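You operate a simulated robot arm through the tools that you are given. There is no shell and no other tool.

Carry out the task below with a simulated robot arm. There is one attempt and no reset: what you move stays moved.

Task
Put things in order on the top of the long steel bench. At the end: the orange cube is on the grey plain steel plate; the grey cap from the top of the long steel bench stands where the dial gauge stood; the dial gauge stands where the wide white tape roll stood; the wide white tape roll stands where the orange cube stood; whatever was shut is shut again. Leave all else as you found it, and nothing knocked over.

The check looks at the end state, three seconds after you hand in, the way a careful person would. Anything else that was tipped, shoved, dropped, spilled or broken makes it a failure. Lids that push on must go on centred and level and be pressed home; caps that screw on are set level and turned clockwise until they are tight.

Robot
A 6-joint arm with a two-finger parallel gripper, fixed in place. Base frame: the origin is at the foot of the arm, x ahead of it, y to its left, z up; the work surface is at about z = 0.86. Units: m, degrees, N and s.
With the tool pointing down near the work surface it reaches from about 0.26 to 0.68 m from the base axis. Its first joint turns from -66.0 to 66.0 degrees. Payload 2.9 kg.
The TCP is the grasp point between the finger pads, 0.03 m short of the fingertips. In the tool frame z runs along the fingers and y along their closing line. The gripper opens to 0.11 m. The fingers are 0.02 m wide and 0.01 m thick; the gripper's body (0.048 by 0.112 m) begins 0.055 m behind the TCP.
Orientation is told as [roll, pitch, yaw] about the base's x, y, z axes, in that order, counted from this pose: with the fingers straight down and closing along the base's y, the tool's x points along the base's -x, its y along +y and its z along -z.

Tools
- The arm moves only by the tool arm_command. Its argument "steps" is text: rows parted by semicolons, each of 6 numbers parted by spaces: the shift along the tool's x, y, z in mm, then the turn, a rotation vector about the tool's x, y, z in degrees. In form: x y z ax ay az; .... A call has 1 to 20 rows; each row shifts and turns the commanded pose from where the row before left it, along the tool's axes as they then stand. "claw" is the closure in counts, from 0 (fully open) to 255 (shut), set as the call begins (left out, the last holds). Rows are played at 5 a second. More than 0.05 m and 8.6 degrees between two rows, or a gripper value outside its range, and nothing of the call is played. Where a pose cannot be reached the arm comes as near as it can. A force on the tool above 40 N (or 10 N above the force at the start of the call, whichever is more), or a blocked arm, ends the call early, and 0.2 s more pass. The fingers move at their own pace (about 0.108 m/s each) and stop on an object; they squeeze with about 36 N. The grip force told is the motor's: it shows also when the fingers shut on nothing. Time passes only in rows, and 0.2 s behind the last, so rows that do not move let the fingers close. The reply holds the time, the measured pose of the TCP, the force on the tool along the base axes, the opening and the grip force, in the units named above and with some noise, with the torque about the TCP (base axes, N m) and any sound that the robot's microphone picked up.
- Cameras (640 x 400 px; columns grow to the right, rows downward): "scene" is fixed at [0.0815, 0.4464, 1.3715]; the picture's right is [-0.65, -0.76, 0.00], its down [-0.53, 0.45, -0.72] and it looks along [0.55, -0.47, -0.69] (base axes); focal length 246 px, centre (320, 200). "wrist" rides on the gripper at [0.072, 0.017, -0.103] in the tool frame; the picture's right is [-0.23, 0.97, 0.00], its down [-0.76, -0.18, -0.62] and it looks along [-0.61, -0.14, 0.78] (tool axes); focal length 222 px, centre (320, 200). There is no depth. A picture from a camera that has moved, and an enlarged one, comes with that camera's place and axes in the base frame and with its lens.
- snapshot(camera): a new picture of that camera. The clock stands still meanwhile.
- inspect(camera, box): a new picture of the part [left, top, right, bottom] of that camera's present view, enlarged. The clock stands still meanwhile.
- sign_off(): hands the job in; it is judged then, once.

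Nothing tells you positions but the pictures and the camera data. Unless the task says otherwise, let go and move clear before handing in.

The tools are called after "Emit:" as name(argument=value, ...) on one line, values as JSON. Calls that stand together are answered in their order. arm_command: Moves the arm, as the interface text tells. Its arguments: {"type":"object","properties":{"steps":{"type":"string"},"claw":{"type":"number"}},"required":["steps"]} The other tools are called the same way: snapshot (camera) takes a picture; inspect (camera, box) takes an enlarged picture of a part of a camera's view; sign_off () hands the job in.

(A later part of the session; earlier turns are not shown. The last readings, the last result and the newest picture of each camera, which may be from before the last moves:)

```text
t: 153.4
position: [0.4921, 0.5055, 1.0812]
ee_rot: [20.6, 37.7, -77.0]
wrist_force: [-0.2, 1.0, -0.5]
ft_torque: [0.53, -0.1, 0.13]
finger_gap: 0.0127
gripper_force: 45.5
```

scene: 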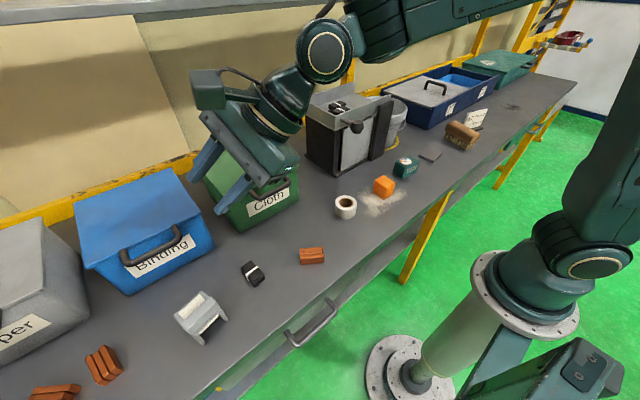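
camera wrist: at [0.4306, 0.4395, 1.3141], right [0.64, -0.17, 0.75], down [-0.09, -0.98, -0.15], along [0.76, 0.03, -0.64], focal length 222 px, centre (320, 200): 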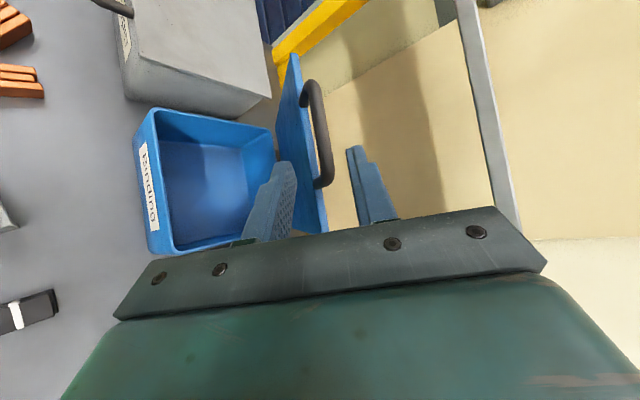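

Emit:
arm_command(steps="-5.8 -6.4 6.9 1.5 0 1.3; -6.1 -5.8 7.3 1.5 0 1.3; -6.4 -4.9 7.6 1.5 0 1.3; -6.6 -4.2 7.8 1.5 0 1.3; 0 0 0 0 0 0")

Emit:
arm_command(steps="-6.8 -3.4 8 1.5 0 1.3; -6.9 -2.5 8.3 1.5 0 1.3; -7 -1.7 8.3 1.5 0 1.3; -3.5 -0.4 4.2 1.5 0 1.3; 0 0 0 0 0 0")

Emit:
inspect(camera="scene", box=[60, 140, 260, 300])

```text
t: 154.6
position: [0.4799, 0.5058, 1.0372]
ee_rot: [10.6, 39.1, -83.4]
wrist_force: [5.7, 8.3, -0.5]
ft_torque: [-0.12, -0.19, 0.15]
finger_gap: 0.0127
gripper_force: 45.1
```

```text
t: 155.8
position: [0.4763, 0.5055, 1.0001]
ee_rot: [0.8, 39.9, -90.1]
wrist_force: [24.7, 30.3, -0.9]
ft_torque: [-0.17, -0.28, 0.56]
finger_gap: 0.0129
gripper_force: 44.4
```

```text
2.50 times, centred on (160, 220) of scene
camera zoom: at [0.0822, 0.4472, 1.3711], right [-0.65, -0.76, 0.0], down [-0.53, 0.45, -0.72], along [0.55, -0.47, -0.69], focal length 615 px, centre (720, 150)
```

zoom: 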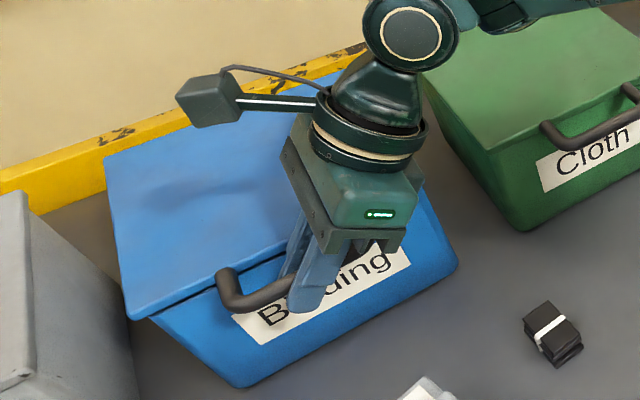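

Almost closed. I ease the side load and press down in small steps.

Emit:
arm_command(steps="1.5 2 1.3 0 0 0; -1.3 0.5 1.5 0 0 0; -1.3 0 1.5 0 0 0; -1.3 0 1.5 0 0 0; 0 0 0 0 0 0")

Emit:
arm_command(steps="-1.3 0 1.5 0 0 0; -1.3 0 1.5 0 0 0; 0 0 0 0 0 0")

Emit:
inspect(camera="scene", box=[90, 180, 220, 280])

```text
t: 157.0
position: [0.4753, 0.5048, 0.9948]
ee_rot: [0.6, 39.5, -90.0]
wrist_force: [-11.3, -29.2, 25.7]
ft_torque: [-0.34, 0.08, 0.41]
finger_gap: 0.0128
gripper_force: 45.7
```

```text
t: 157.8
position: [0.4764, 0.5073, 0.993]
ee_rot: [0.8, 39.9, -89.7]
wrist_force: [-14.5, -24.5, 29.1]
ft_torque: [-0.02, 0.1, 0.35]
finger_gap: 0.0129
gripper_force: 44.9
```

```text
4.00 times, centred on (155, 230) of scene
camera zoom: at [0.0806, 0.4452, 1.3719], right [-0.65, -0.76, 0.0], down [-0.53, 0.45, -0.72], along [0.55, -0.47, -0.69], focal length 983 px, centre (980, 80)
```

zoom: 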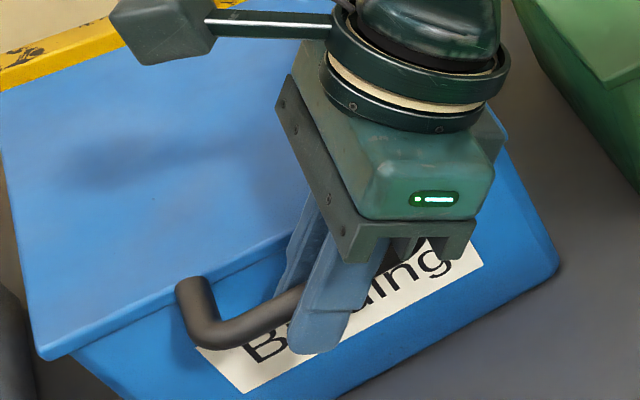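

The blue lid is shut again (height 0.993, as at the start). I release and retreat along the tool axis.

Emit:
arm_command(steps="0 0 0 0 0 0; 0 0 0 0 0 0; 0 0 -20 0 0 0; 0 0 -30 0 0 0; 0 0 -40 0 0 0; 0 -40 -30 0 0 0; 0 -40 0 0 0 0; 0 0 0 0 0 0", claw=172)

Emit:
inspect(camera="scene", box=[60, 140, 260, 300])

Emit:
snapshot(camera="wrist")

```text
t: 159.6
position: [0.3962, 0.4308, 1.0825]
ee_rot: [0.5, 39.4, -90.0]
wrist_force: [-0.1, 0.2, -0.2]
ft_torque: [-0.02, 0.04, -0.02]
finger_gap: 0.0357
gripper_force: 0.0
```

```text
2.50 times, centred on (160, 220) of scene
camera zoom: at [0.0815, 0.4464, 1.3715], right [-0.65, -0.76, 0.0], down [-0.53, 0.45, -0.72], along [0.55, -0.47, -0.69], focal length 615 px, centre (720, 150)
```

zoom: 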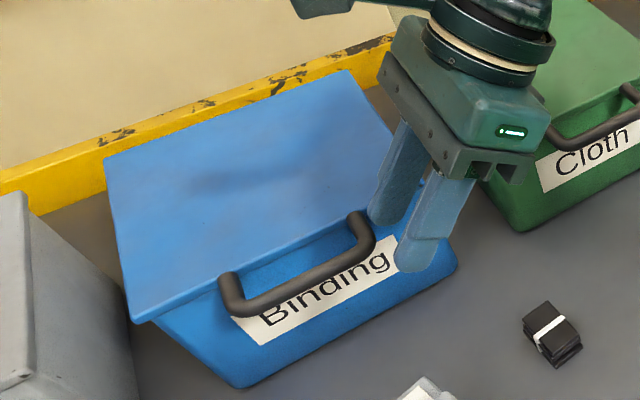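

```text
taken
camera wrist: at [0.4121, 0.4196, 1.2069], right [0.97, -0.18, -0.14], down [-0.18, -0.98, -0.01], along [-0.13, 0.03, -0.99], focal length 222 px, centre (320, 200)
```

wrist: 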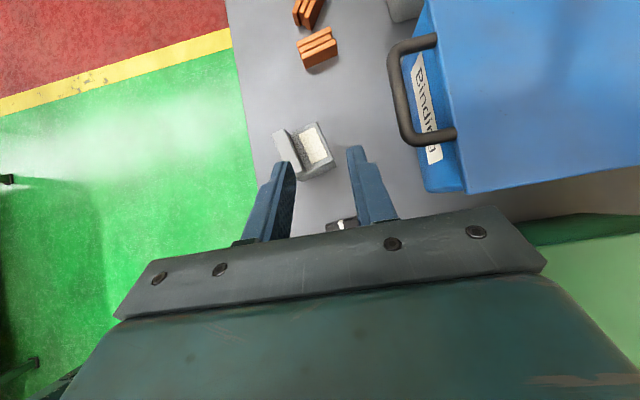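

Both bins in reach are empty and shut again. I look once more through the slit beside the machine's panel, at the highest zoom of the scene camera.

Emit:
inspect(camera="scene", box=[334, 128, 350, 140])

Emit:
inspect(camera="scene", box=[334, 138, 350, 150])

Emit:
inspect(camera="scene", box=[334, 150, 350, 162])

Emit:
inspect(camera="scene", box=[334, 162, 350, 174])

Emit:
inspect(camera="scene", box=[364, 118, 384, 134])

Emit:
inspect(camera="scene", box=[360, 132, 380, 166])

```text
16.00 times, centred on (342, 134) of scene
camera zoom: at [0.0815, 0.4464, 1.3715], right [-0.65, -0.76, 0.0], down [-0.53, 0.45, -0.72], along [0.55, -0.47, -0.69], focal length 3934 px, centre (-32, 1256)
```

zoom: 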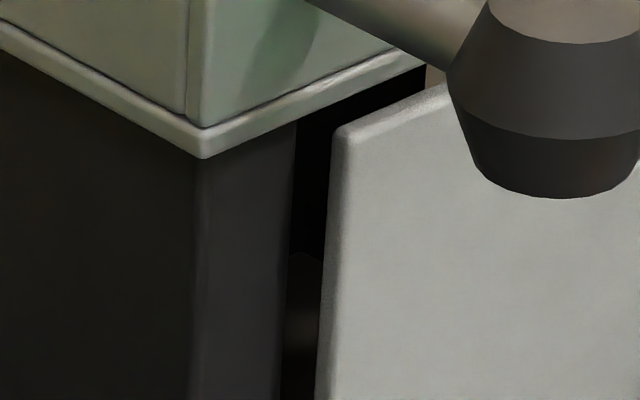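

```text
16.00 times, centred on (342, 144) of scene
camera zoom: at [0.0815, 0.4464, 1.3715], right [-0.65, -0.76, 0.0], down [-0.53, 0.45, -0.72], along [0.55, -0.47, -0.69], focal length 3934 px, centre (-32, 1096)
```

zoom: 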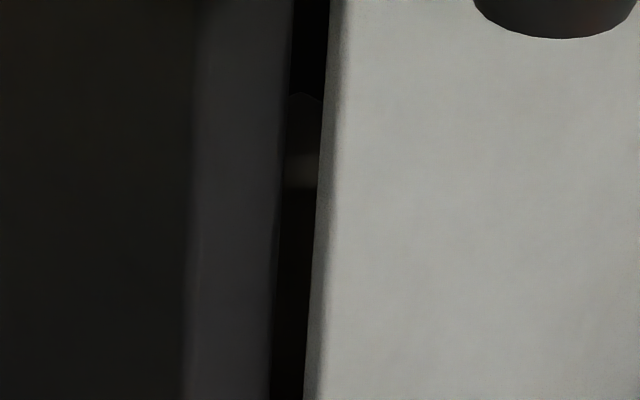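

```text
16.00 times, centred on (342, 156) of scene
camera zoom: at [0.0815, 0.4464, 1.3715], right [-0.65, -0.76, 0.0], down [-0.53, 0.45, -0.72], along [0.55, -0.47, -0.69], focal length 3934 px, centre (-32, 904)
```

zoom: 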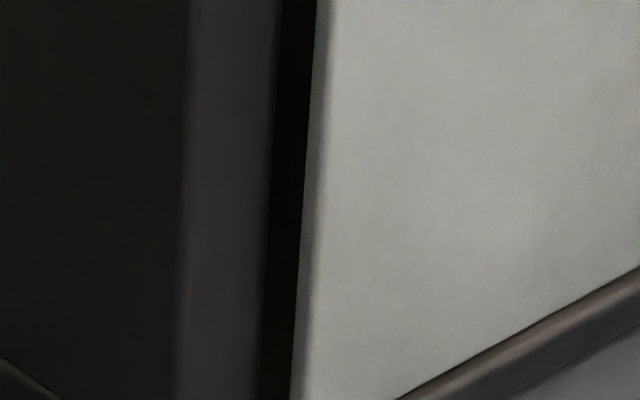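

```text
16.00 times, centred on (342, 168) of scene
camera zoom: at [0.0815, 0.4464, 1.3715], right [-0.65, -0.76, 0.0], down [-0.53, 0.45, -0.72], along [0.55, -0.47, -0.69], focal length 3934 px, centre (-32, 712)
```

zoom: 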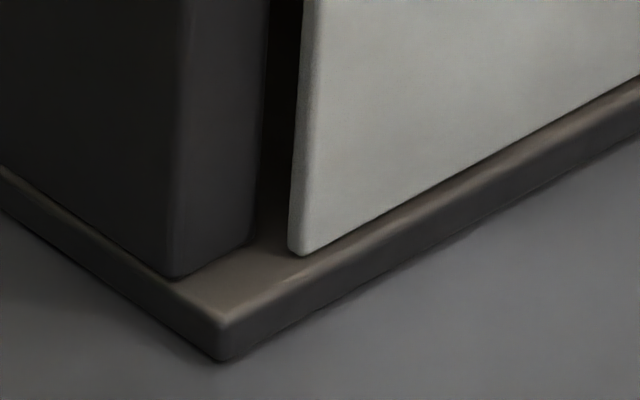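

```text
16.00 times, centred on (374, 126) of scene
camera zoom: at [0.0815, 0.4464, 1.3715], right [-0.65, -0.76, 0.0], down [-0.53, 0.45, -0.72], along [0.55, -0.47, -0.69], focal length 3934 px, centre (-544, 1384)
```

zoom: 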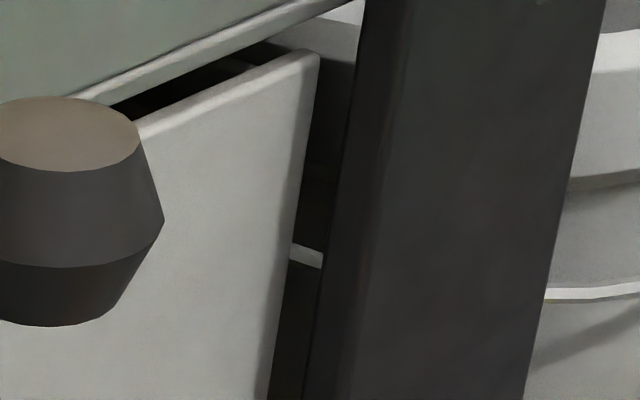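

```text
11.76 times, centred on (370, 149) of scene
camera zoom: at [0.0815, 0.4464, 1.3715], right [-0.65, -0.76, 0.0], down [-0.53, 0.45, -0.72], along [0.55, -0.47, -0.69], focal length 2892 px, centre (-268, 800)
```

zoom: 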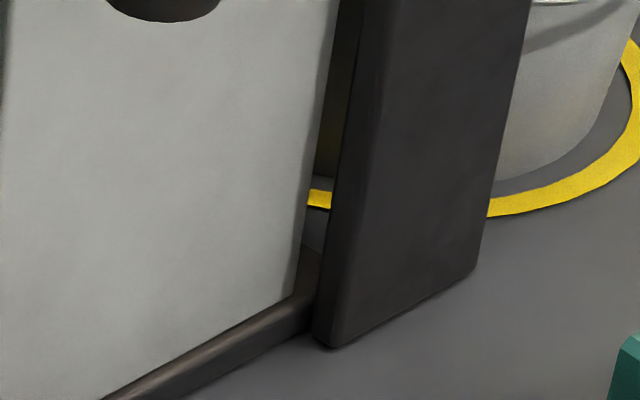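

Through the slit there seems to be something with a rounded top inside the machine. There is a sightline into it between the bucket and the post, so I bring the wrist camera there.

Emit:
arm_command(steps="0 0 -20 0 -8 0; 0 0 -20 0 -8 0; 0 0 -20 0 -8 0; 0 0 -20 0 -8 0; 0 0 -20 0 -7.4 0; -40 0 0 0 0 0; -40 0 0 0 0 0; -40 0 0 0 0 0; -40 -10 0 0 0 0; -40 -10 0 0 0 0; -40 -10 0 0 0 0; -40 0 0 0 0 0; -40 0 0 0 0 0; -40 0 0 0 0 0; -40 0 0 0 0 0; -40 0 0 0 0 0; 0 0 0 0 0 0")

Emit:
arm_command(steps="0 0 0 0 0 -8; 0 0 0 0 0 -8; 0 0 0 0 0 -8; 0 0 0 0 0 -8; 0 0 0 0 0 -8; 0 0 0 0 0 -8; 0 0 0 0 0 -8; 0 0 0 0 0 -8; 0 0 0 0 0 -8; 0 0 0 0 0 -8; 0 0 0 0 0 -8; 0 0 0 0 0 -8; 0 0 0 0 0 -8; 0 0 0 0 0 -8; 0 0 0 0 0 -8; 0 0 0 0 0 -8; 0 0 0 0 0 -8; 0 0 0 0 0 -8; 0 0 0 0 0 -5; 0 0 0 0 0 0")

```text
t: 163.2
position: [0.3722, -0.042, 1.1671]
ee_rot: [0.5, 0.1, -90.4]
wrist_force: [0.3, -0.1, -0.2]
ft_torque: [0.0, 0.0, -0.01]
finger_gap: 0.036
gripper_force: 0.0
out of reach, approached as far as the arm can: row 5, 6, 7
```

```text
t: 167.4
position: [0.3668, -0.0456, 1.1687]
ee_rot: [-0.2, -0.3, 58.7]
wrist_force: [0.3, -0.3, 0.0]
ft_torque: [0.0, -0.01, -0.01]
finger_gap: 0.0361
gripper_force: 0.1
```

Emit:
arm_command(steps="28.6 -36.6 0 0 0 0; 28.6 -36.6 0 0 0 0; 28.6 -36.6 0 0 0 0; 28.6 -36.6 0 0 0 0; 28.6 -36.6 0 0 0 0; 0 0 0 0 -8.2 0; 0 0 0 0 -8.2 0; 0 0 0 0 -8.2 0; 0 0 0 0 -8.2 0; 0 0 0 0 -8.2 0; 26 0 30 0 0 0; 26 0 30 0 0 0; 0 0 0 0 0 0")

Emit:
snapshot(camera="wrist")

Emit:
snapshot(camera="scene")

```text
t: 170.2
position: [0.4281, -0.2492, 1.0509]
ee_rot: [-1.4, -37.4, 59.4]
wrist_force: [-0.1, -0.3, 0.7]
ft_torque: [0.01, 0.0, 0.02]
finger_gap: 0.0357
gripper_force: 0.0
out of reach, approached as far as the arm can: row 6, 7, 8, 9, 10
```

```text
taken
camera wrist: at [0.3504, -0.345, 1.0868], right [-0.74, 0.66, 0.12], down [0.25, 0.11, 0.96], along [0.62, 0.74, -0.25], focal length 222 px, centre (320, 200)
```

wrist: 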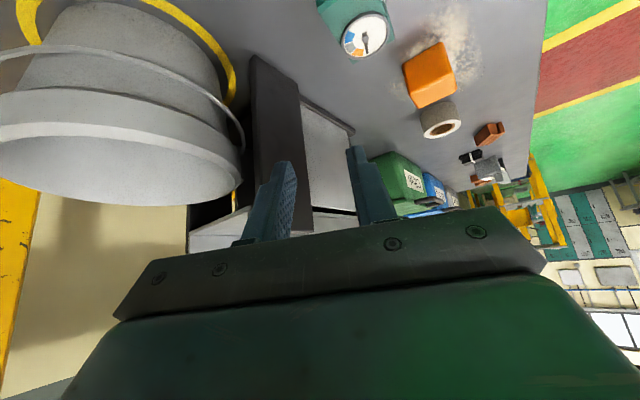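

```text
taken
```

scene: 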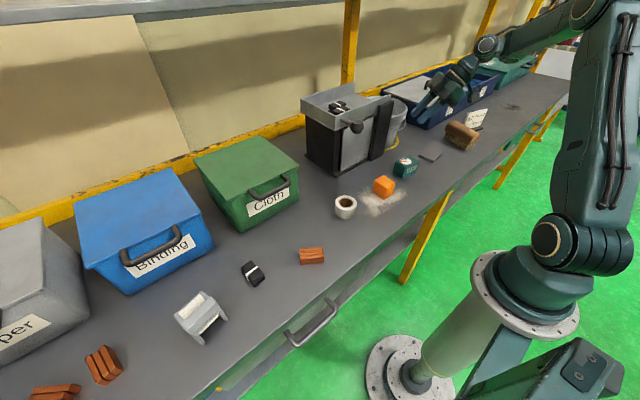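

Emit:
inspect(camera="wrist", box=[180, 40, 300, 240])

Emit:
inspect(camera="wrist", box=[215, 80, 275, 220])

```text
2.00 times, centred on (240, 140) of wrist
camera zoom: at [0.3504, -0.345, 1.0868], right [-0.74, 0.66, 0.12], down [0.25, 0.11, 0.96], along [0.62, 0.74, -0.25], focal length 444 px, centre (480, 320)
```

zoom: 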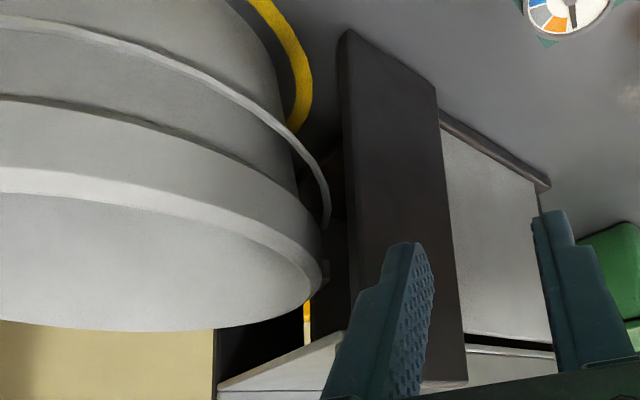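

```text
2.86 times, centred on (245, 150) of wrist
camera zoom: at [0.3504, -0.345, 1.0868], right [-0.74, 0.66, 0.12], down [0.25, 0.11, 0.96], along [0.62, 0.74, -0.25], focal length 635 px, centre (534, 343)
```

zoom: 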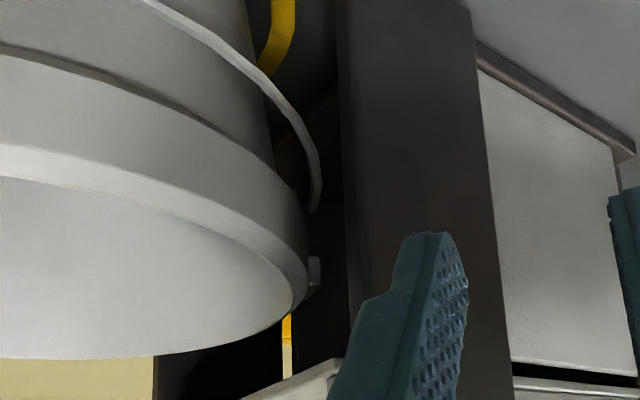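

Emit:
inspect(camera="wrist", box=[222, 90, 262, 130])

Emit:
inspect(camera="wrist", box=[222, 125, 262, 165])

Emit:
inspect(camera="wrist", box=[180, 160, 270, 240])

```text
10.00 times, centred on (242, 110) of wrist
camera zoom: at [0.3504, -0.345, 1.0868], right [-0.74, 0.66, 0.12], down [0.25, 0.11, 0.96], along [0.62, 0.74, -0.25], focal length 2221 px, centre (1100, 1100)
```

zoom: 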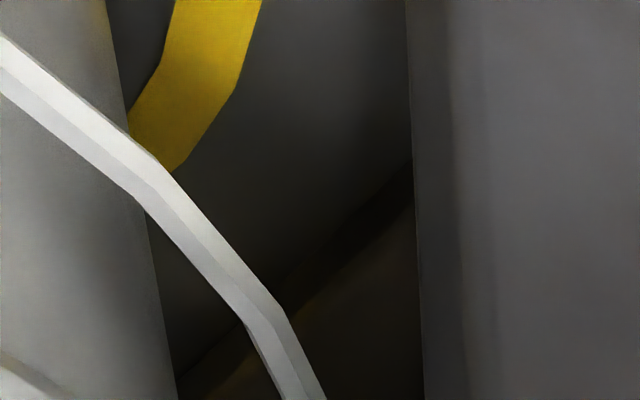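

```text
10.00 times, centred on (242, 145) of wrist
camera zoom: at [0.3504, -0.345, 1.0868], right [-0.74, 0.66, 0.12], down [0.25, 0.11, 0.96], along [0.62, 0.74, -0.25], focal length 2221 px, centre (1100, 750)
```

zoom: 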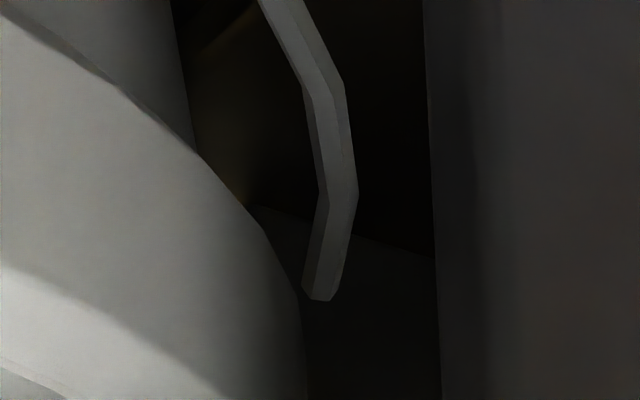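

```text
5.00 times, centred on (225, 200) of wrist
camera zoom: at [0.3504, -0.345, 1.0868], right [-0.74, 0.66, 0.12], down [0.25, 0.11, 0.96], along [0.62, 0.74, -0.25], focal length 1111 px, centre (795, 200)
```

zoom: 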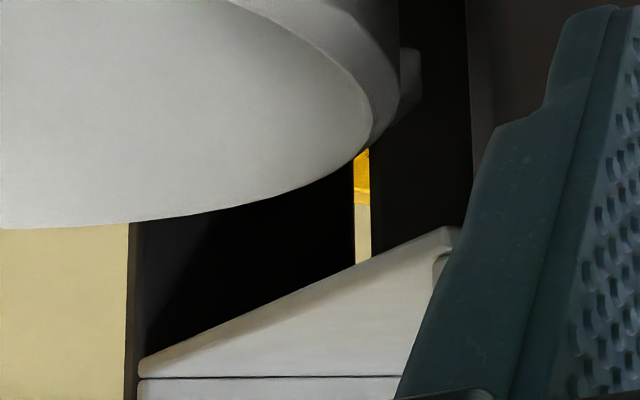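

The inside of the machine is just dark walls as far as I can see. I'll make a careful overhead scan of the right part of the bench, in case a small grey cap blends in there.

Emit:
arm_command(steps="-26 0 -30 0 0 0; -26 0 -30 0 0 0; 0 0 -20 0 7.5 0; 0 0 -20 0 7.5 0; 0 0 -20 0 7.5 0; 0 0 0 0 7.5 0; 0 0 0 0 7.4 0; 0 0 0 0 0 0")

Emit:
arm_command(steps="0 0 0 0 0 8; 0 0 0 0 0 8; 0 0 0 0 0 8; 0 0 0 0 0 8; 0 0 0 0 0 8; 0 0 0 0 0 8; 0 0 0 0 0 8; 0 0 0 0 0 3.4; 0 0 0 0 0 0")

```text
t: 172.0
position: [0.4115, -0.2637, 1.1682]
ee_rot: [-1.3, -2.8, 58.9]
wrist_force: [-0.1, -0.5, -0.5]
ft_torque: [0.01, -0.02, 0.02]
finger_gap: 0.036
gripper_force: 0.1
out of reach, approached as far as the arm can: row 2, 4, 5, 7
```

```text
t: 174.0
position: [0.4125, -0.2654, 1.1694]
ee_rot: [-0.4, -0.9, -0.9]
wrist_force: [-0.8, -0.6, -0.1]
ft_torque: [0.01, 0.01, 0.01]
finger_gap: 0.0359
gripper_force: 0.0
```

Emit:
arm_command(steps="30 -38 0 0 0 0; 30 -38 0 0 0 0; 30 -38 0 0 0 0; 20 -38 0 0 0 0; 0 -38 0 0 0 0; 0 0 0 0 0 0", claw=0)

Emit:
snapshot(camera="wrist")

Emit:
inspect(camera="wrist", box=[0, 20, 320, 230])

Emit:
inspect(camera="wrist", box=[250, 20, 570, 230])

```text
t: 175.4
position: [0.3019, -0.4557, 1.1666]
ee_rot: [-0.5, -0.9, -0.8]
wrist_force: [-0.1, 0.5, 0.6]
ft_torque: [-0.01, 0.0, 0.03]
finger_gap: 0.1101
gripper_force: 0.0
```

```text
taken
camera wrist: at [0.2276, -0.4383, 1.2677], right [0.24, 0.97, 0.0], down [0.75, -0.18, 0.64], along [0.62, -0.16, -0.77], focal length 222 px, centre (320, 200)
```

wrist: 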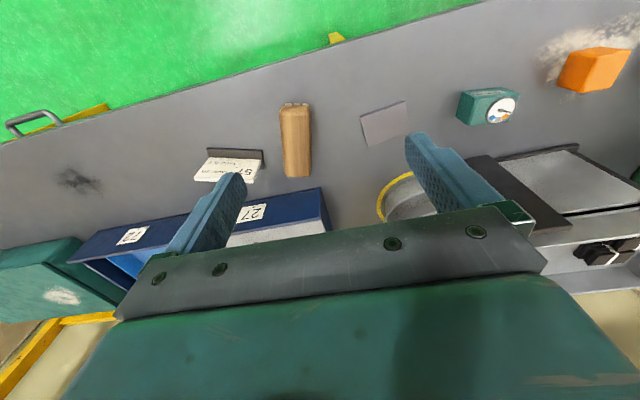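

```text
1.90 times, centred on (160, 125) of wrist
camera zoom: at [0.2276, -0.4383, 1.2677], right [0.24, 0.97, 0.0], down [0.75, -0.18, 0.64], along [0.62, -0.16, -0.77], focal length 423 px, centre (625, 343)
```

zoom: 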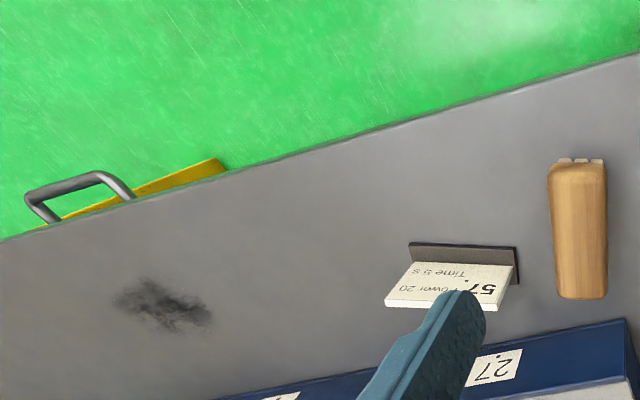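

```text
1.90 times, centred on (410, 125) of wrist
camera zoom: at [0.2276, -0.4383, 1.2677], right [0.24, 0.97, 0.0], down [0.75, -0.18, 0.64], along [0.62, -0.16, -0.77], focal length 423 px, centre (149, 343)
```

zoom: 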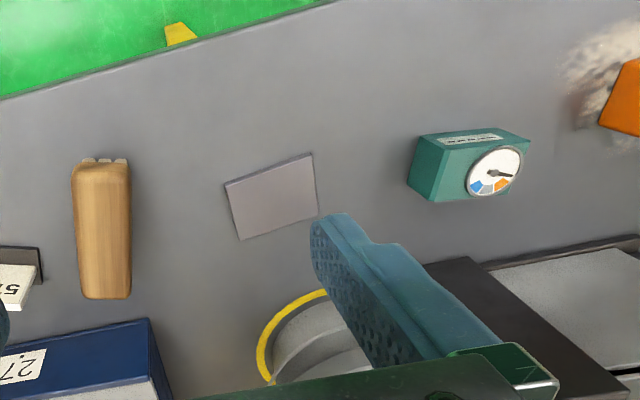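

No cap on the right side either. Next candidate is the drawer under the bench top; I go look at its front and handle from close by.

Emit:
arm_command(steps="0 45 0 0 0 0; 0 45 0 0 0 0; 0 45 0 0 0 0; 0 45 0 0 0 0; 0 45 0 0 0 0; 0 45 0 0 0 0; 0 45 0 0 0 0; 0 45 0 0 0 0; 0 45 0 0 0 0; 0 45 0 0 0 0; 0 45 0 0 0 0; 0 45 0 0 0 0; 0 45 0 0 0 0; 0 45 0 0 0 0; 0 45 0 0 0 0; 0 45 0 0 0 0; 0 40 0 0 0 0; 0 0 0 0 0 0")

Emit:
arm_command(steps="30 0 20 0.5 0.9 0.8; 30 0 20 0 0 0; 30 0 20 0 0 0; 30 0 20 0 0 0; 0 0 0 0 0 0")

Emit:
snapshot(camera="wrist")

Emit:
snapshot(camera="scene")

```text
t: 179.2
position: [0.3095, 0.3059, 1.163]
ee_rot: [-0.5, -1.0, -0.7]
wrist_force: [0.2, -0.4, 0.3]
ft_torque: [-0.03, 0.0, 0.0]
finger_gap: 0.1099
gripper_force: 0.0
```

```text
t: 180.4
position: [0.1909, 0.3076, 1.0818]
ee_rot: [-1.1, 0.0, -1.6]
wrist_force: [-0.5, -0.2, -0.6]
ft_torque: [0.03, 0.01, -0.03]
finger_gap: 0.1098
gripper_force: 0.1
```

```text
taken
camera wrist: at [0.1189, 0.327, 1.1835], right [0.25, 0.97, -0.02], down [0.76, -0.19, 0.63], along [0.6, -0.17, -0.78], focal length 222 px, centre (320, 200)
```

wrist: 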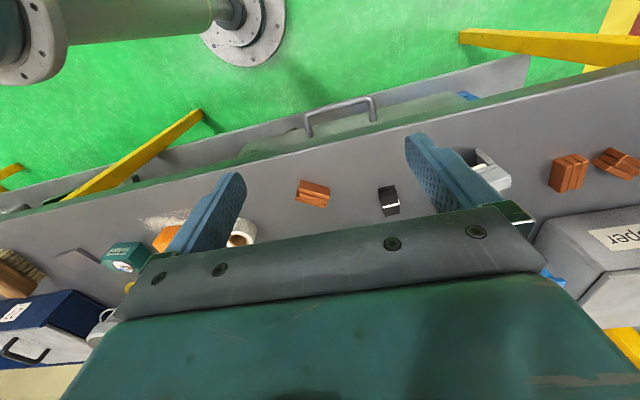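

```text
taken
```

scene: 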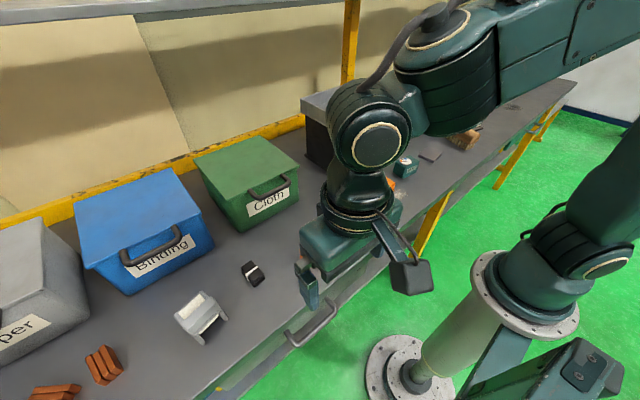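

Emit:
inspect(camera="wrist", box=[180, 40, 560, 180])

Emit:
inspect(camera="wrist", box=[0, 100, 260, 240])

Emit:
inspect(camera="wrist", box=[400, 50, 640, 180])

```text
1.68 times, centred on (370, 110) of wrist
camera zoom: at [0.1189, 0.327, 1.1835], right [0.25, 0.97, -0.02], down [0.76, -0.19, 0.63], along [0.6, -0.17, -0.78], focal length 374 px, centre (236, 352)
```

zoom: 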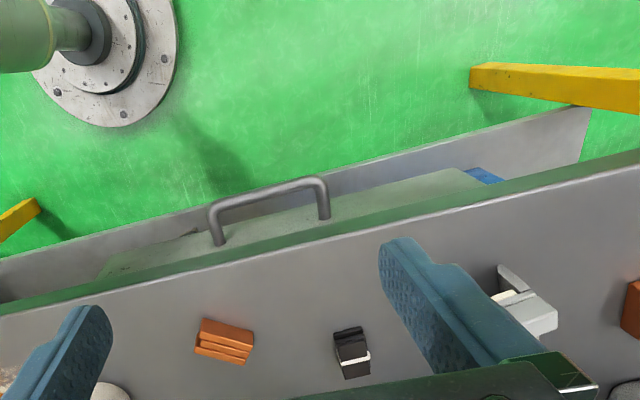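

```text
2.46 times, centred on (130, 170) of wrist
camera zoom: at [0.1189, 0.327, 1.1835], right [0.25, 0.97, -0.02], down [0.76, -0.19, 0.63], along [0.6, -0.17, -0.78], focal length 547 px, centre (788, 274)
```

zoom: 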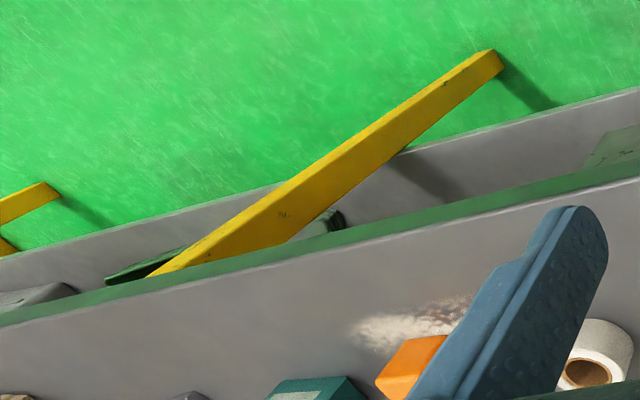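

```text
2.67 times, centred on (520, 115) of wrist
camera zoom: at [0.1189, 0.327, 1.1835], right [0.25, 0.97, -0.02], down [0.76, -0.19, 0.63], along [0.6, -0.17, -0.78], focal length 592 px, centre (-213, 427)
```

zoom: 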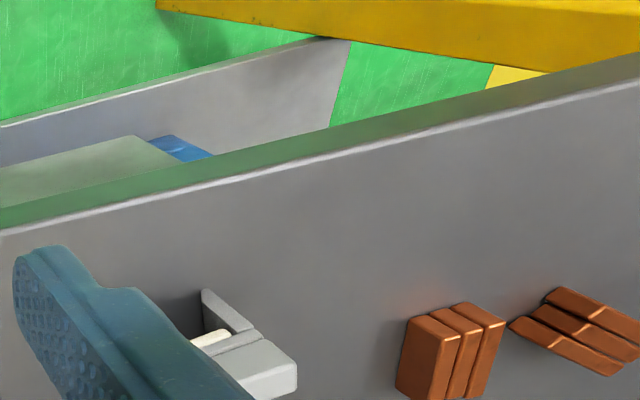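

The bench has a lower shelf with more things on it, which explains the wording "from the top". So the cap should be on the top; I'll recheck the bucket's bottom from directly above, since a grey cap in a grey bucket is easy to miss.

Emit:
arm_command(steps="0 -30 -30 0 0 0; -20 -35 -20 0 0 0; -20 -40 -20 0 0 0; -20 -40 -10 0 0 0; -20 -40 0 0 0 0; -20 -40 0 0 0 0; -20 -40 0 0 0 0; -20 -40 0 0 0 0; -20 -40 0 0 0 0; -20 -40 0 0 0 0; -20 -40 0 0 0 0; -20 -40 0 0 0 0; -20 -40 0 0 0 0; -20 -40 0 0 0 0; -20 -40 0 0 0 0; -20 -20 10 0 0 0; 0 0 20 0 0 0; 0 0 0 0 0 0")

Emit:
snapshot(camera="wrist")

```text
t: 184.2
position: [0.4736, -0.2945, 1.1377]
ee_rot: [-1.0, 0.1, -1.7]
wrist_force: [-0.2, -0.5, -0.1]
ft_torque: [0.02, 0.01, 0.0]
finger_gap: 0.1099
gripper_force: 0.2
out of reach, approached as far as the arm can: row 16
```

```text
taken
camera wrist: at [0.4002, -0.2753, 1.239], right [0.26, 0.97, -0.02], down [0.76, -0.19, 0.63], along [0.6, -0.17, -0.78], focal length 222 px, centre (320, 200)
```

wrist: 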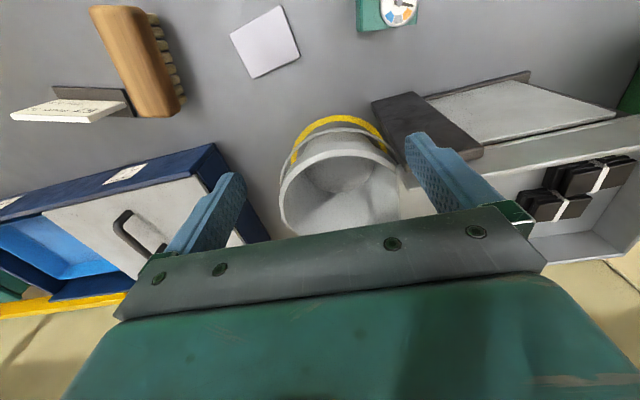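

Emit:
inspect(camera="wrist", box=[270, 110, 420, 240])

Emit:
inspect(camera="wrist", box=[480, 60, 640, 270])

```text
3.08 times, centred on (345, 175) of wrist
camera zoom: at [0.4002, -0.2753, 1.239], right [0.26, 0.97, -0.02], down [0.76, -0.19, 0.63], along [0.6, -0.17, -0.78], focal length 684 px, centre (243, 277)
```

zoom: 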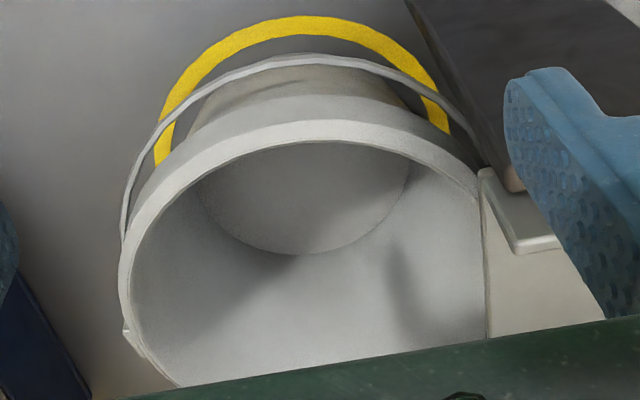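

```text
1.90 times, centred on (560, 165) of wrist
camera zoom: at [0.4002, -0.2753, 1.239], right [0.26, 0.97, -0.02], down [0.76, -0.19, 0.63], along [0.6, -0.17, -0.78], focal length 423 px, centre (-137, 267)
```

zoom: 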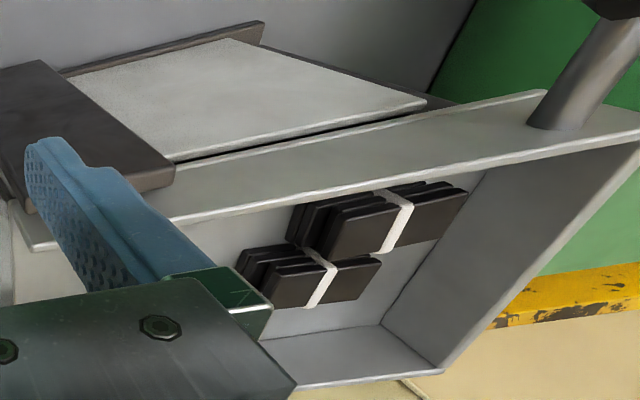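

The bucket is empty. From the last view, the drawer's bar handle sits near (0.23, 0.27–0.38, 0.796), 3.7 cm proud of the bench front, so it can be gripped from above. I'll try the drawer next; first travel there and turn the gripper.

Emit:
arm_command(steps="20 40 0 0 0 0; 20 40 0 0 0 0; 20 40 0 0 0 0; 20 40 0 0 0 0; 20 40 0 0 0 0; 20 40 0 0 0 0; 20 40 0 0 0 0; 20 40 0 0 0 0; 10 40 0 0 0 0; 0 40 0 0 0 0; 0 40 0 0 0 0; 0 40 0 0 0 0; 0 40 0 0 0 0; 0 40 0 0 0 0; 0 40 0 0 0 0; 0 0 0 0 0 0")

Emit:
arm_command(steps="0 0 0 0 0 8; 0 0 0 0 0 8; 0 0 0 0 0 8; 0 0 0 0 0 8; 0 0 0 0 0 8; 0 0 0 0 0 8; 0 0 0 0 0 8; 0 0 0 0 0 8; 0 0 0 0 0 8; 0 0 0 0 0 8; 0 0 0 0 0 8; 0 0 0 0 0 0.5; 0 0 0 0 0 0", claw=160)

Emit:
snapshot(camera="wrist")

```text
t: 187.6
position: [0.3194, 0.3127, 1.1286]
ee_rot: [-0.9, 0.0, -1.6]
wrist_force: [-0.1, -0.2, -0.1]
ft_torque: [0.02, -0.01, 0.02]
finger_gap: 0.11
gripper_force: 0.0
```

```text
t: 190.4
position: [0.3183, 0.3095, 1.1279]
ee_rot: [0.0, -1.0, -90.1]
wrist_force: [0.0, -0.4, -0.5]
ft_torque: [0.02, -0.03, 0.02]
finger_gap: 0.0405
gripper_force: 0.1
```

```text
taken
camera wrist: at [0.3346, 0.3833, 1.2296], right [0.97, -0.23, 0.0], down [-0.18, -0.75, 0.64], along [-0.14, -0.62, -0.77], focal length 222 px, centre (320, 200)
```

wrist: 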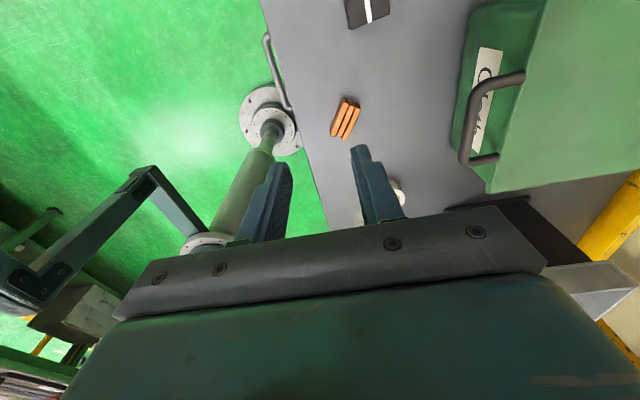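

The drawer bar seems lower (z≈0.77) than a straight-down grip allows, and the wording says the cap is on the top. Before forcing that, I take a straight-down look at the middle of the bench, including inside the tape core.

Emit:
arm_command(steps="0 0 0 0 0 -8; 0 0 0 0 0 -8; 0 0 0 0 0 -8; 0 0 0 0 0 -8; 0 0 0 0 0 -8; 0 0 0 0 0 -8; 0 0 0 0 0 -8; 0 0 0 0 0 -8; 0 0 0 0 0 -8; 0 0 0 0 0 -8; 0 0 0 0 0 -8; 0 0 0 0 0 -2; 0 0 0 0 0 0", claw=0)

Emit:
arm_command(steps="0 -40 0 0 0 0; 0 -40 0 0 0 0; 0 -40 0 0 0 0; 0 -40 0 0 0 0; 0 -40 0 0 0 0; 0 -40 0 0 0 0; 0 0 0 0 8 0; 0 0 0 0 8 0; 0 0 0 0 8 0; 0 0 0 0 8 0; 0 0 0 0 6 0; 0 0 0 0 0 0")

Emit:
snapshot(camera="wrist")

```text
t: 193.2
position: [0.3185, 0.3112, 1.1277]
ee_rot: [-0.9, -0.1, 0.2]
wrist_force: [1.3, 0.7, 0.0]
ft_torque: [-0.02, -0.01, 0.02]
finger_gap: 0.1102
gripper_force: 0.1
```

```text
t: 195.8
position: [0.3266, 0.0397, 1.1187]
ee_rot: [-4.1, 30.1, -0.7]
wrist_force: [0.4, 1.3, -0.4]
ft_torque: [-0.01, -0.01, -0.01]
finger_gap: 0.11
gripper_force: 0.1
out of reach, approached as far as the arm can: row 9, 10, 11
```

```text
taken
camera wrist: at [0.3164, 0.0634, 1.2412], right [0.18, 0.97, -0.17], down [0.97, -0.15, 0.17], along [0.14, -0.2, -0.97], focal length 222 px, centre (320, 200)
```

wrist: 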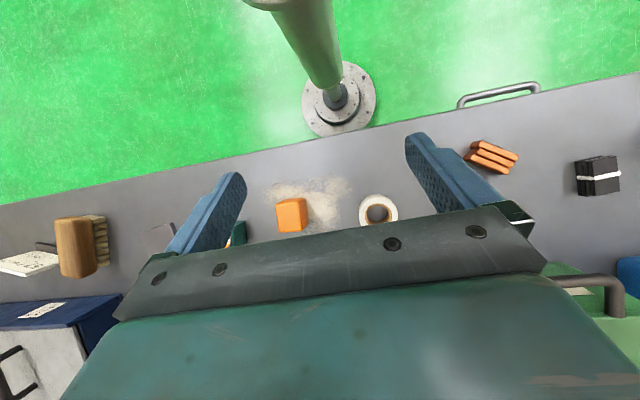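

Emit:
inspect(camera="wrist", box=[250, 160, 430, 245])

Emit:
inspect(camera="wrist", box=[0, 120, 260, 300])

Emit:
inspect(camera="wrist", box=[420, 60, 640, 230])

```text
3.56 times, centred on (340, 202) of wrist
camera zoom: at [0.3164, 0.0634, 1.2412], right [0.18, 0.97, -0.17], down [0.97, -0.15, 0.17], along [0.14, -0.2, -0.97], focal length 790 px, centre (249, 191)
```

zoom: 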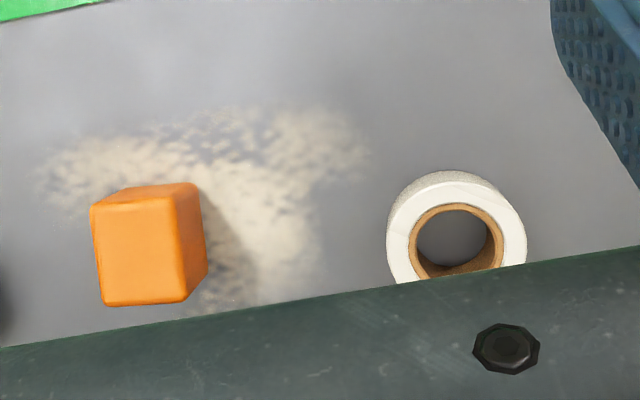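

```text
2.22 times, centred on (130, 210) of wrist
camera zoom: at [0.3164, 0.0634, 1.2412], right [0.18, 0.97, -0.17], down [0.97, -0.15, 0.17], along [0.14, -0.2, -0.97], focal length 494 px, centre (742, 178)
```

zoom: 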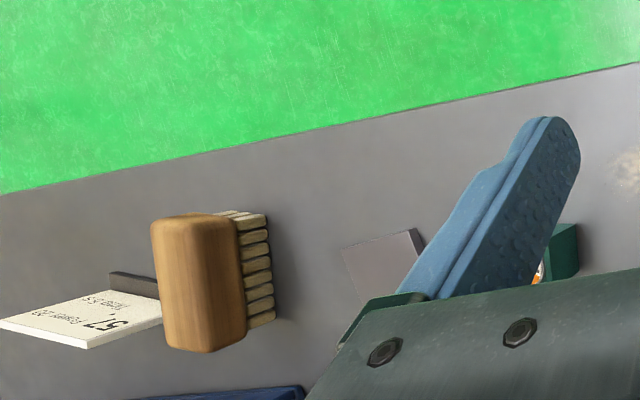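

```text
2.35 times, centred on (530, 145) of wrist
camera zoom: at [0.3164, 0.0634, 1.2412], right [0.18, 0.97, -0.17], down [0.97, -0.15, 0.17], along [0.14, -0.2, -0.97], focal length 523 px, centre (-174, 329)
```

zoom: 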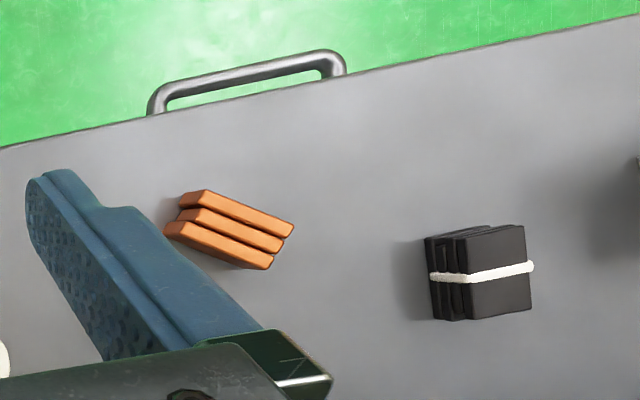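

Nothing hidden there. The lower shelf may hold a second grey cap, which would at least show me what a "cap" looks like here; I move to the front edge and look down at the shelf.

Emit:
arm_command(steps="0 0 0 0 -8 0; 0 0 0 0 -8 0; 0 0 0 0 -8 0; 0 0 0 4 -6 -0.7; 25 -20 20 0 0 0; 25 -20 20 0 0 0; 0 -20 20 0 0 0; 0 0 0 0 0 0")

Emit:
snapshot(camera="wrist")

```text
t: 197.6
position: [0.2793, -0.0283, 1.0677]
ee_rot: [-7.4, 0.1, 2.1]
wrist_force: [-0.3, -0.2, 0.1]
ft_torque: [0.02, -0.02, 0.0]
finger_gap: 0.11
gripper_force: 0.0
```

```text
taken
camera wrist: at [0.2061, -0.0011, 1.1666], right [0.19, 0.97, -0.13], down [0.77, -0.07, 0.64], along [0.61, -0.22, -0.76], focal length 222 px, centre (320, 200)
```

wrist: 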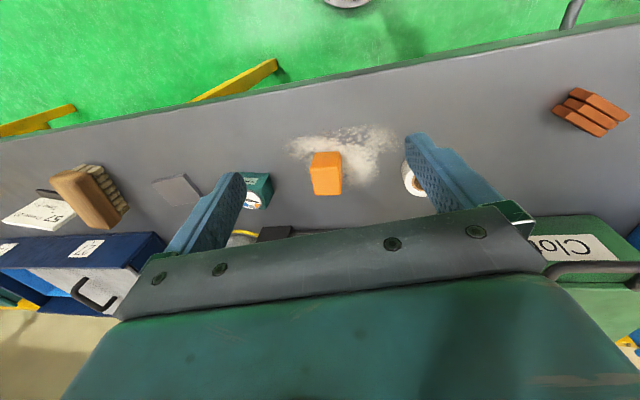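

Emit:
arm_command(steps="0 -20 -10 -7.4 0 2; 0 -45 -10 0 0 0; 0 -45 -10 0 0 0; 0 -45 0 0 0 0; 0 -45 0 0 0 0; 0 -45 0 0 0 0; 0 -45 0 0 0 0; 0 -30 0 0 0 0; 30 0 10 0 0 0; 30 0 10 0 0 0; 20 0 10 0 0 0; 0 0 0 0 0 0")

Emit:
snapshot(camera="wrist")

Emit:
inspect(camera="wrist", box=[0, 60, 640, 200])

```text
t: 200.2
position: [0.198, -0.3458, 1.0683]
ee_rot: [0.0, -0.2, 0.2]
wrist_force: [0.0, 0.3, 0.1]
ft_torque: [0.02, 0.0, 0.01]
finger_gap: 0.1099
gripper_force: 0.1
```

```text
taken
camera wrist: at [0.1255, -0.3304, 1.17], right [0.23, 0.97, 0.0], down [0.76, -0.18, 0.62], along [0.61, -0.14, -0.78], focal length 222 px, centre (320, 200)
```

wrist: 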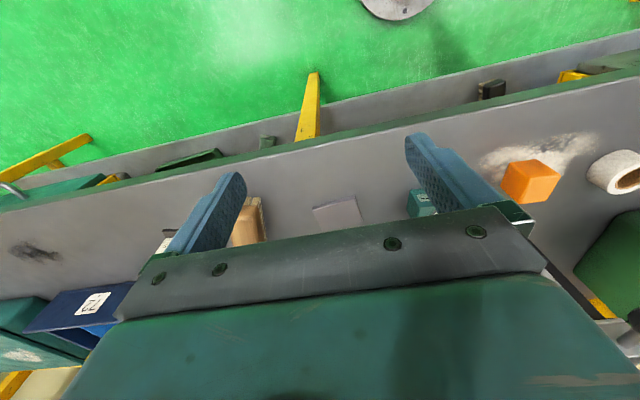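

```text
1.00 times, centred on (320, 130) of wrist (not enlarged: the box is as wide or as high as the picture)
camera zoom: at [0.1255, -0.3304, 1.17], right [0.23, 0.97, 0.0], down [0.76, -0.18, 0.62], along [0.61, -0.14, -0.78], focal length 222 px, centre (320, 270)
```

zoom: 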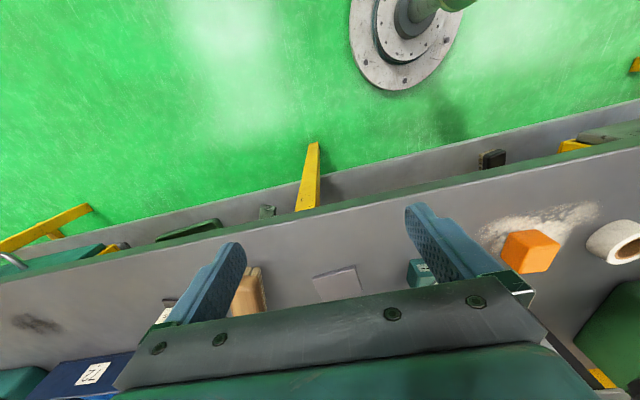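

Emit:
inspect(camera="wrist", box=[420, 60, 640, 140])

Emit:
inspect(camera="wrist", box=[60, 110, 320, 210])

```text
2.91 times, centred on (530, 100) of wrist
camera zoom: at [0.1255, -0.3304, 1.17], right [0.23, 0.97, 0.0], down [0.76, -0.18, 0.62], along [0.61, -0.14, -0.78], focal length 646 px, centre (-291, 491)
```

zoom: 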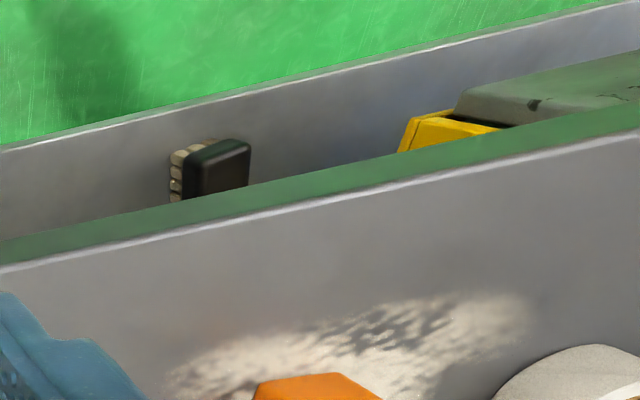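

```text
2.46 times, centred on (190, 160) of wrist
camera zoom: at [0.1255, -0.3304, 1.17], right [0.23, 0.97, 0.0], down [0.76, -0.18, 0.62], along [0.61, -0.14, -0.78], focal length 547 px, centre (640, 298)
```

zoom: 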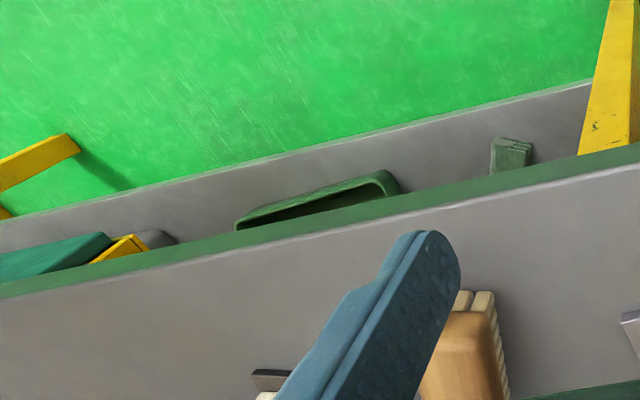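

The shelf below holds look-alikes of other things, and no cap that I can make out. The left drawer is the one shut place in reach I have not opened, so I return to it and measure its handle accurately from two viewpoints.

Emit:
arm_command(steps="-30 0 -20 0 0 0; -30 0 -20 0 0 0; -20 30 0 0 0 0; 0 48 0 0 0 0; 0 48 0 0 0 0; 0 48 0 0 0 0; 0 48 0 0 0 0; 0 48 0 0 0 0; 0 48 0 0 0 0; 0 48 0 0 0 0; 0 48 0 0 0 0; 0 48 0 0 0 0; 0 48 0 0 0 0; 0 48 0 0 0 0; 0 48 0 0 0 0; 0 40 0 0 0 0; 30 0 20 0 0 0; 30 0 20 0 0 0; 20 0 10 0 0 0; 0 0 0 0 0 0")

Emit:
inspect(camera="wrist", box=[240, 60, 440, 160])

Emit:
snapshot(camera="wrist")

```text
t: 204.4
position: [0.1997, 0.3021, 1.06]
ee_rot: [0.1, -0.1, 0.1]
wrist_force: [0.7, -0.1, 0.1]
ft_torque: [0.0, -0.02, -0.01]
finger_gap: 0.11
gripper_force: 0.0
```

```text
3.20 times, centred on (340, 110) of wrist
camera zoom: at [0.1268, 0.3172, 1.1617], right [0.23, 0.97, 0.0], down [0.76, -0.18, 0.62], along [0.61, -0.14, -0.78], focal length 711 px, centre (256, 488)
```

zoom: 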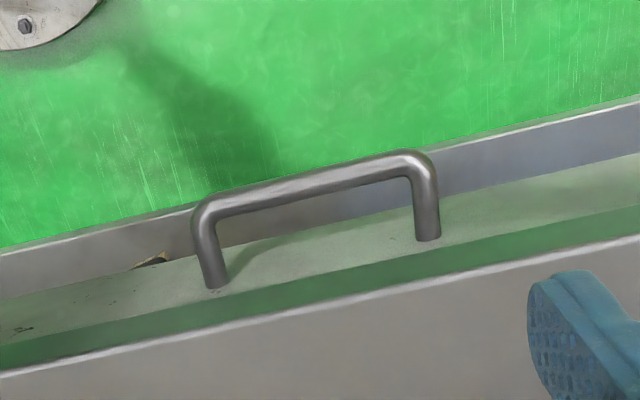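

```text
taken
camera wrist: at [0.1268, 0.3172, 1.1617], right [0.23, 0.97, 0.0], down [0.76, -0.18, 0.62], along [0.61, -0.14, -0.78], focal length 222 px, centre (320, 200)
```

wrist: 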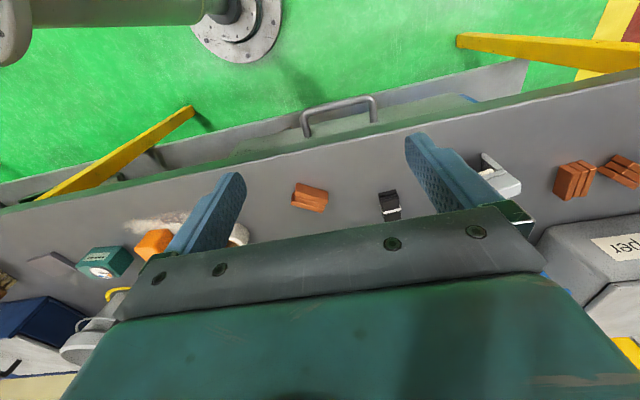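

The drawer's handle lies too far under the bench edge for this arm to pull sensibly, so I doubt it is meant. Let me study the grey object at the left from very close, since it is the only small grey thing standing on the top.

Emit:
arm_command(steps="-30 0 -20 0 0 0; -30 30 -10 0 0 0; -30 40 0 0 0 0; 0 45 0 0 0 0; 0 45 0 0 0 0; 0 40 10 0 0 0; 0 15 30 0 0 0; 0 0 30 0 0 0; 0 0 0 0 0 0")

Emit:
snapshot(camera="wrist")

Emit:
inspect(camera="wrist", box=[230, 30, 430, 160])

```text
t: 206.4
position: [0.2929, 0.5152, 1.0176]
ee_rot: [0.0, -0.1, 0.1]
wrist_force: [0.0, 1.0, 0.2]
ft_torque: [-0.03, 0.03, 0.04]
finger_gap: 0.1099
gripper_force: 0.1
```

```text
taken
camera wrist: at [0.2205, 0.5308, 1.121], right [0.23, 0.97, 0.0], down [0.76, -0.18, 0.62], along [0.61, -0.14, -0.78], focal length 222 px, centre (320, 200)
```

wrist: 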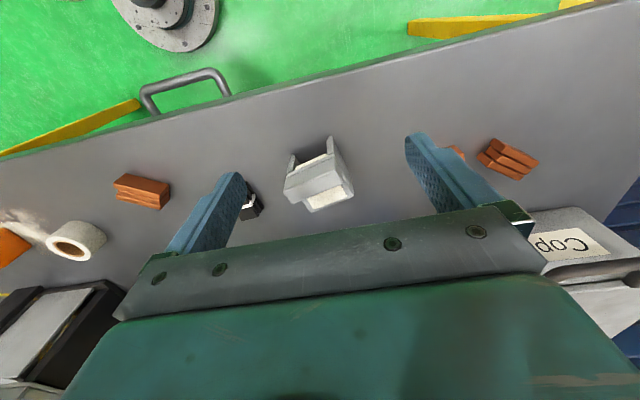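

```text
3.08 times, centred on (330, 95) of wrist
camera zoom: at [0.2205, 0.5308, 1.121], right [0.23, 0.97, 0.0], down [0.76, -0.18, 0.62], along [0.61, -0.14, -0.78], focal length 684 px, centre (289, 523)
```

zoom: 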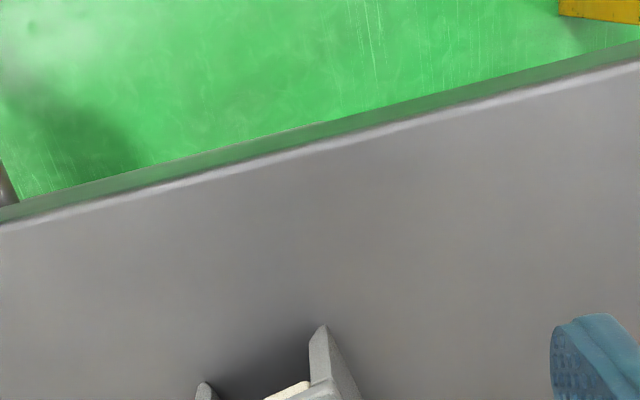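

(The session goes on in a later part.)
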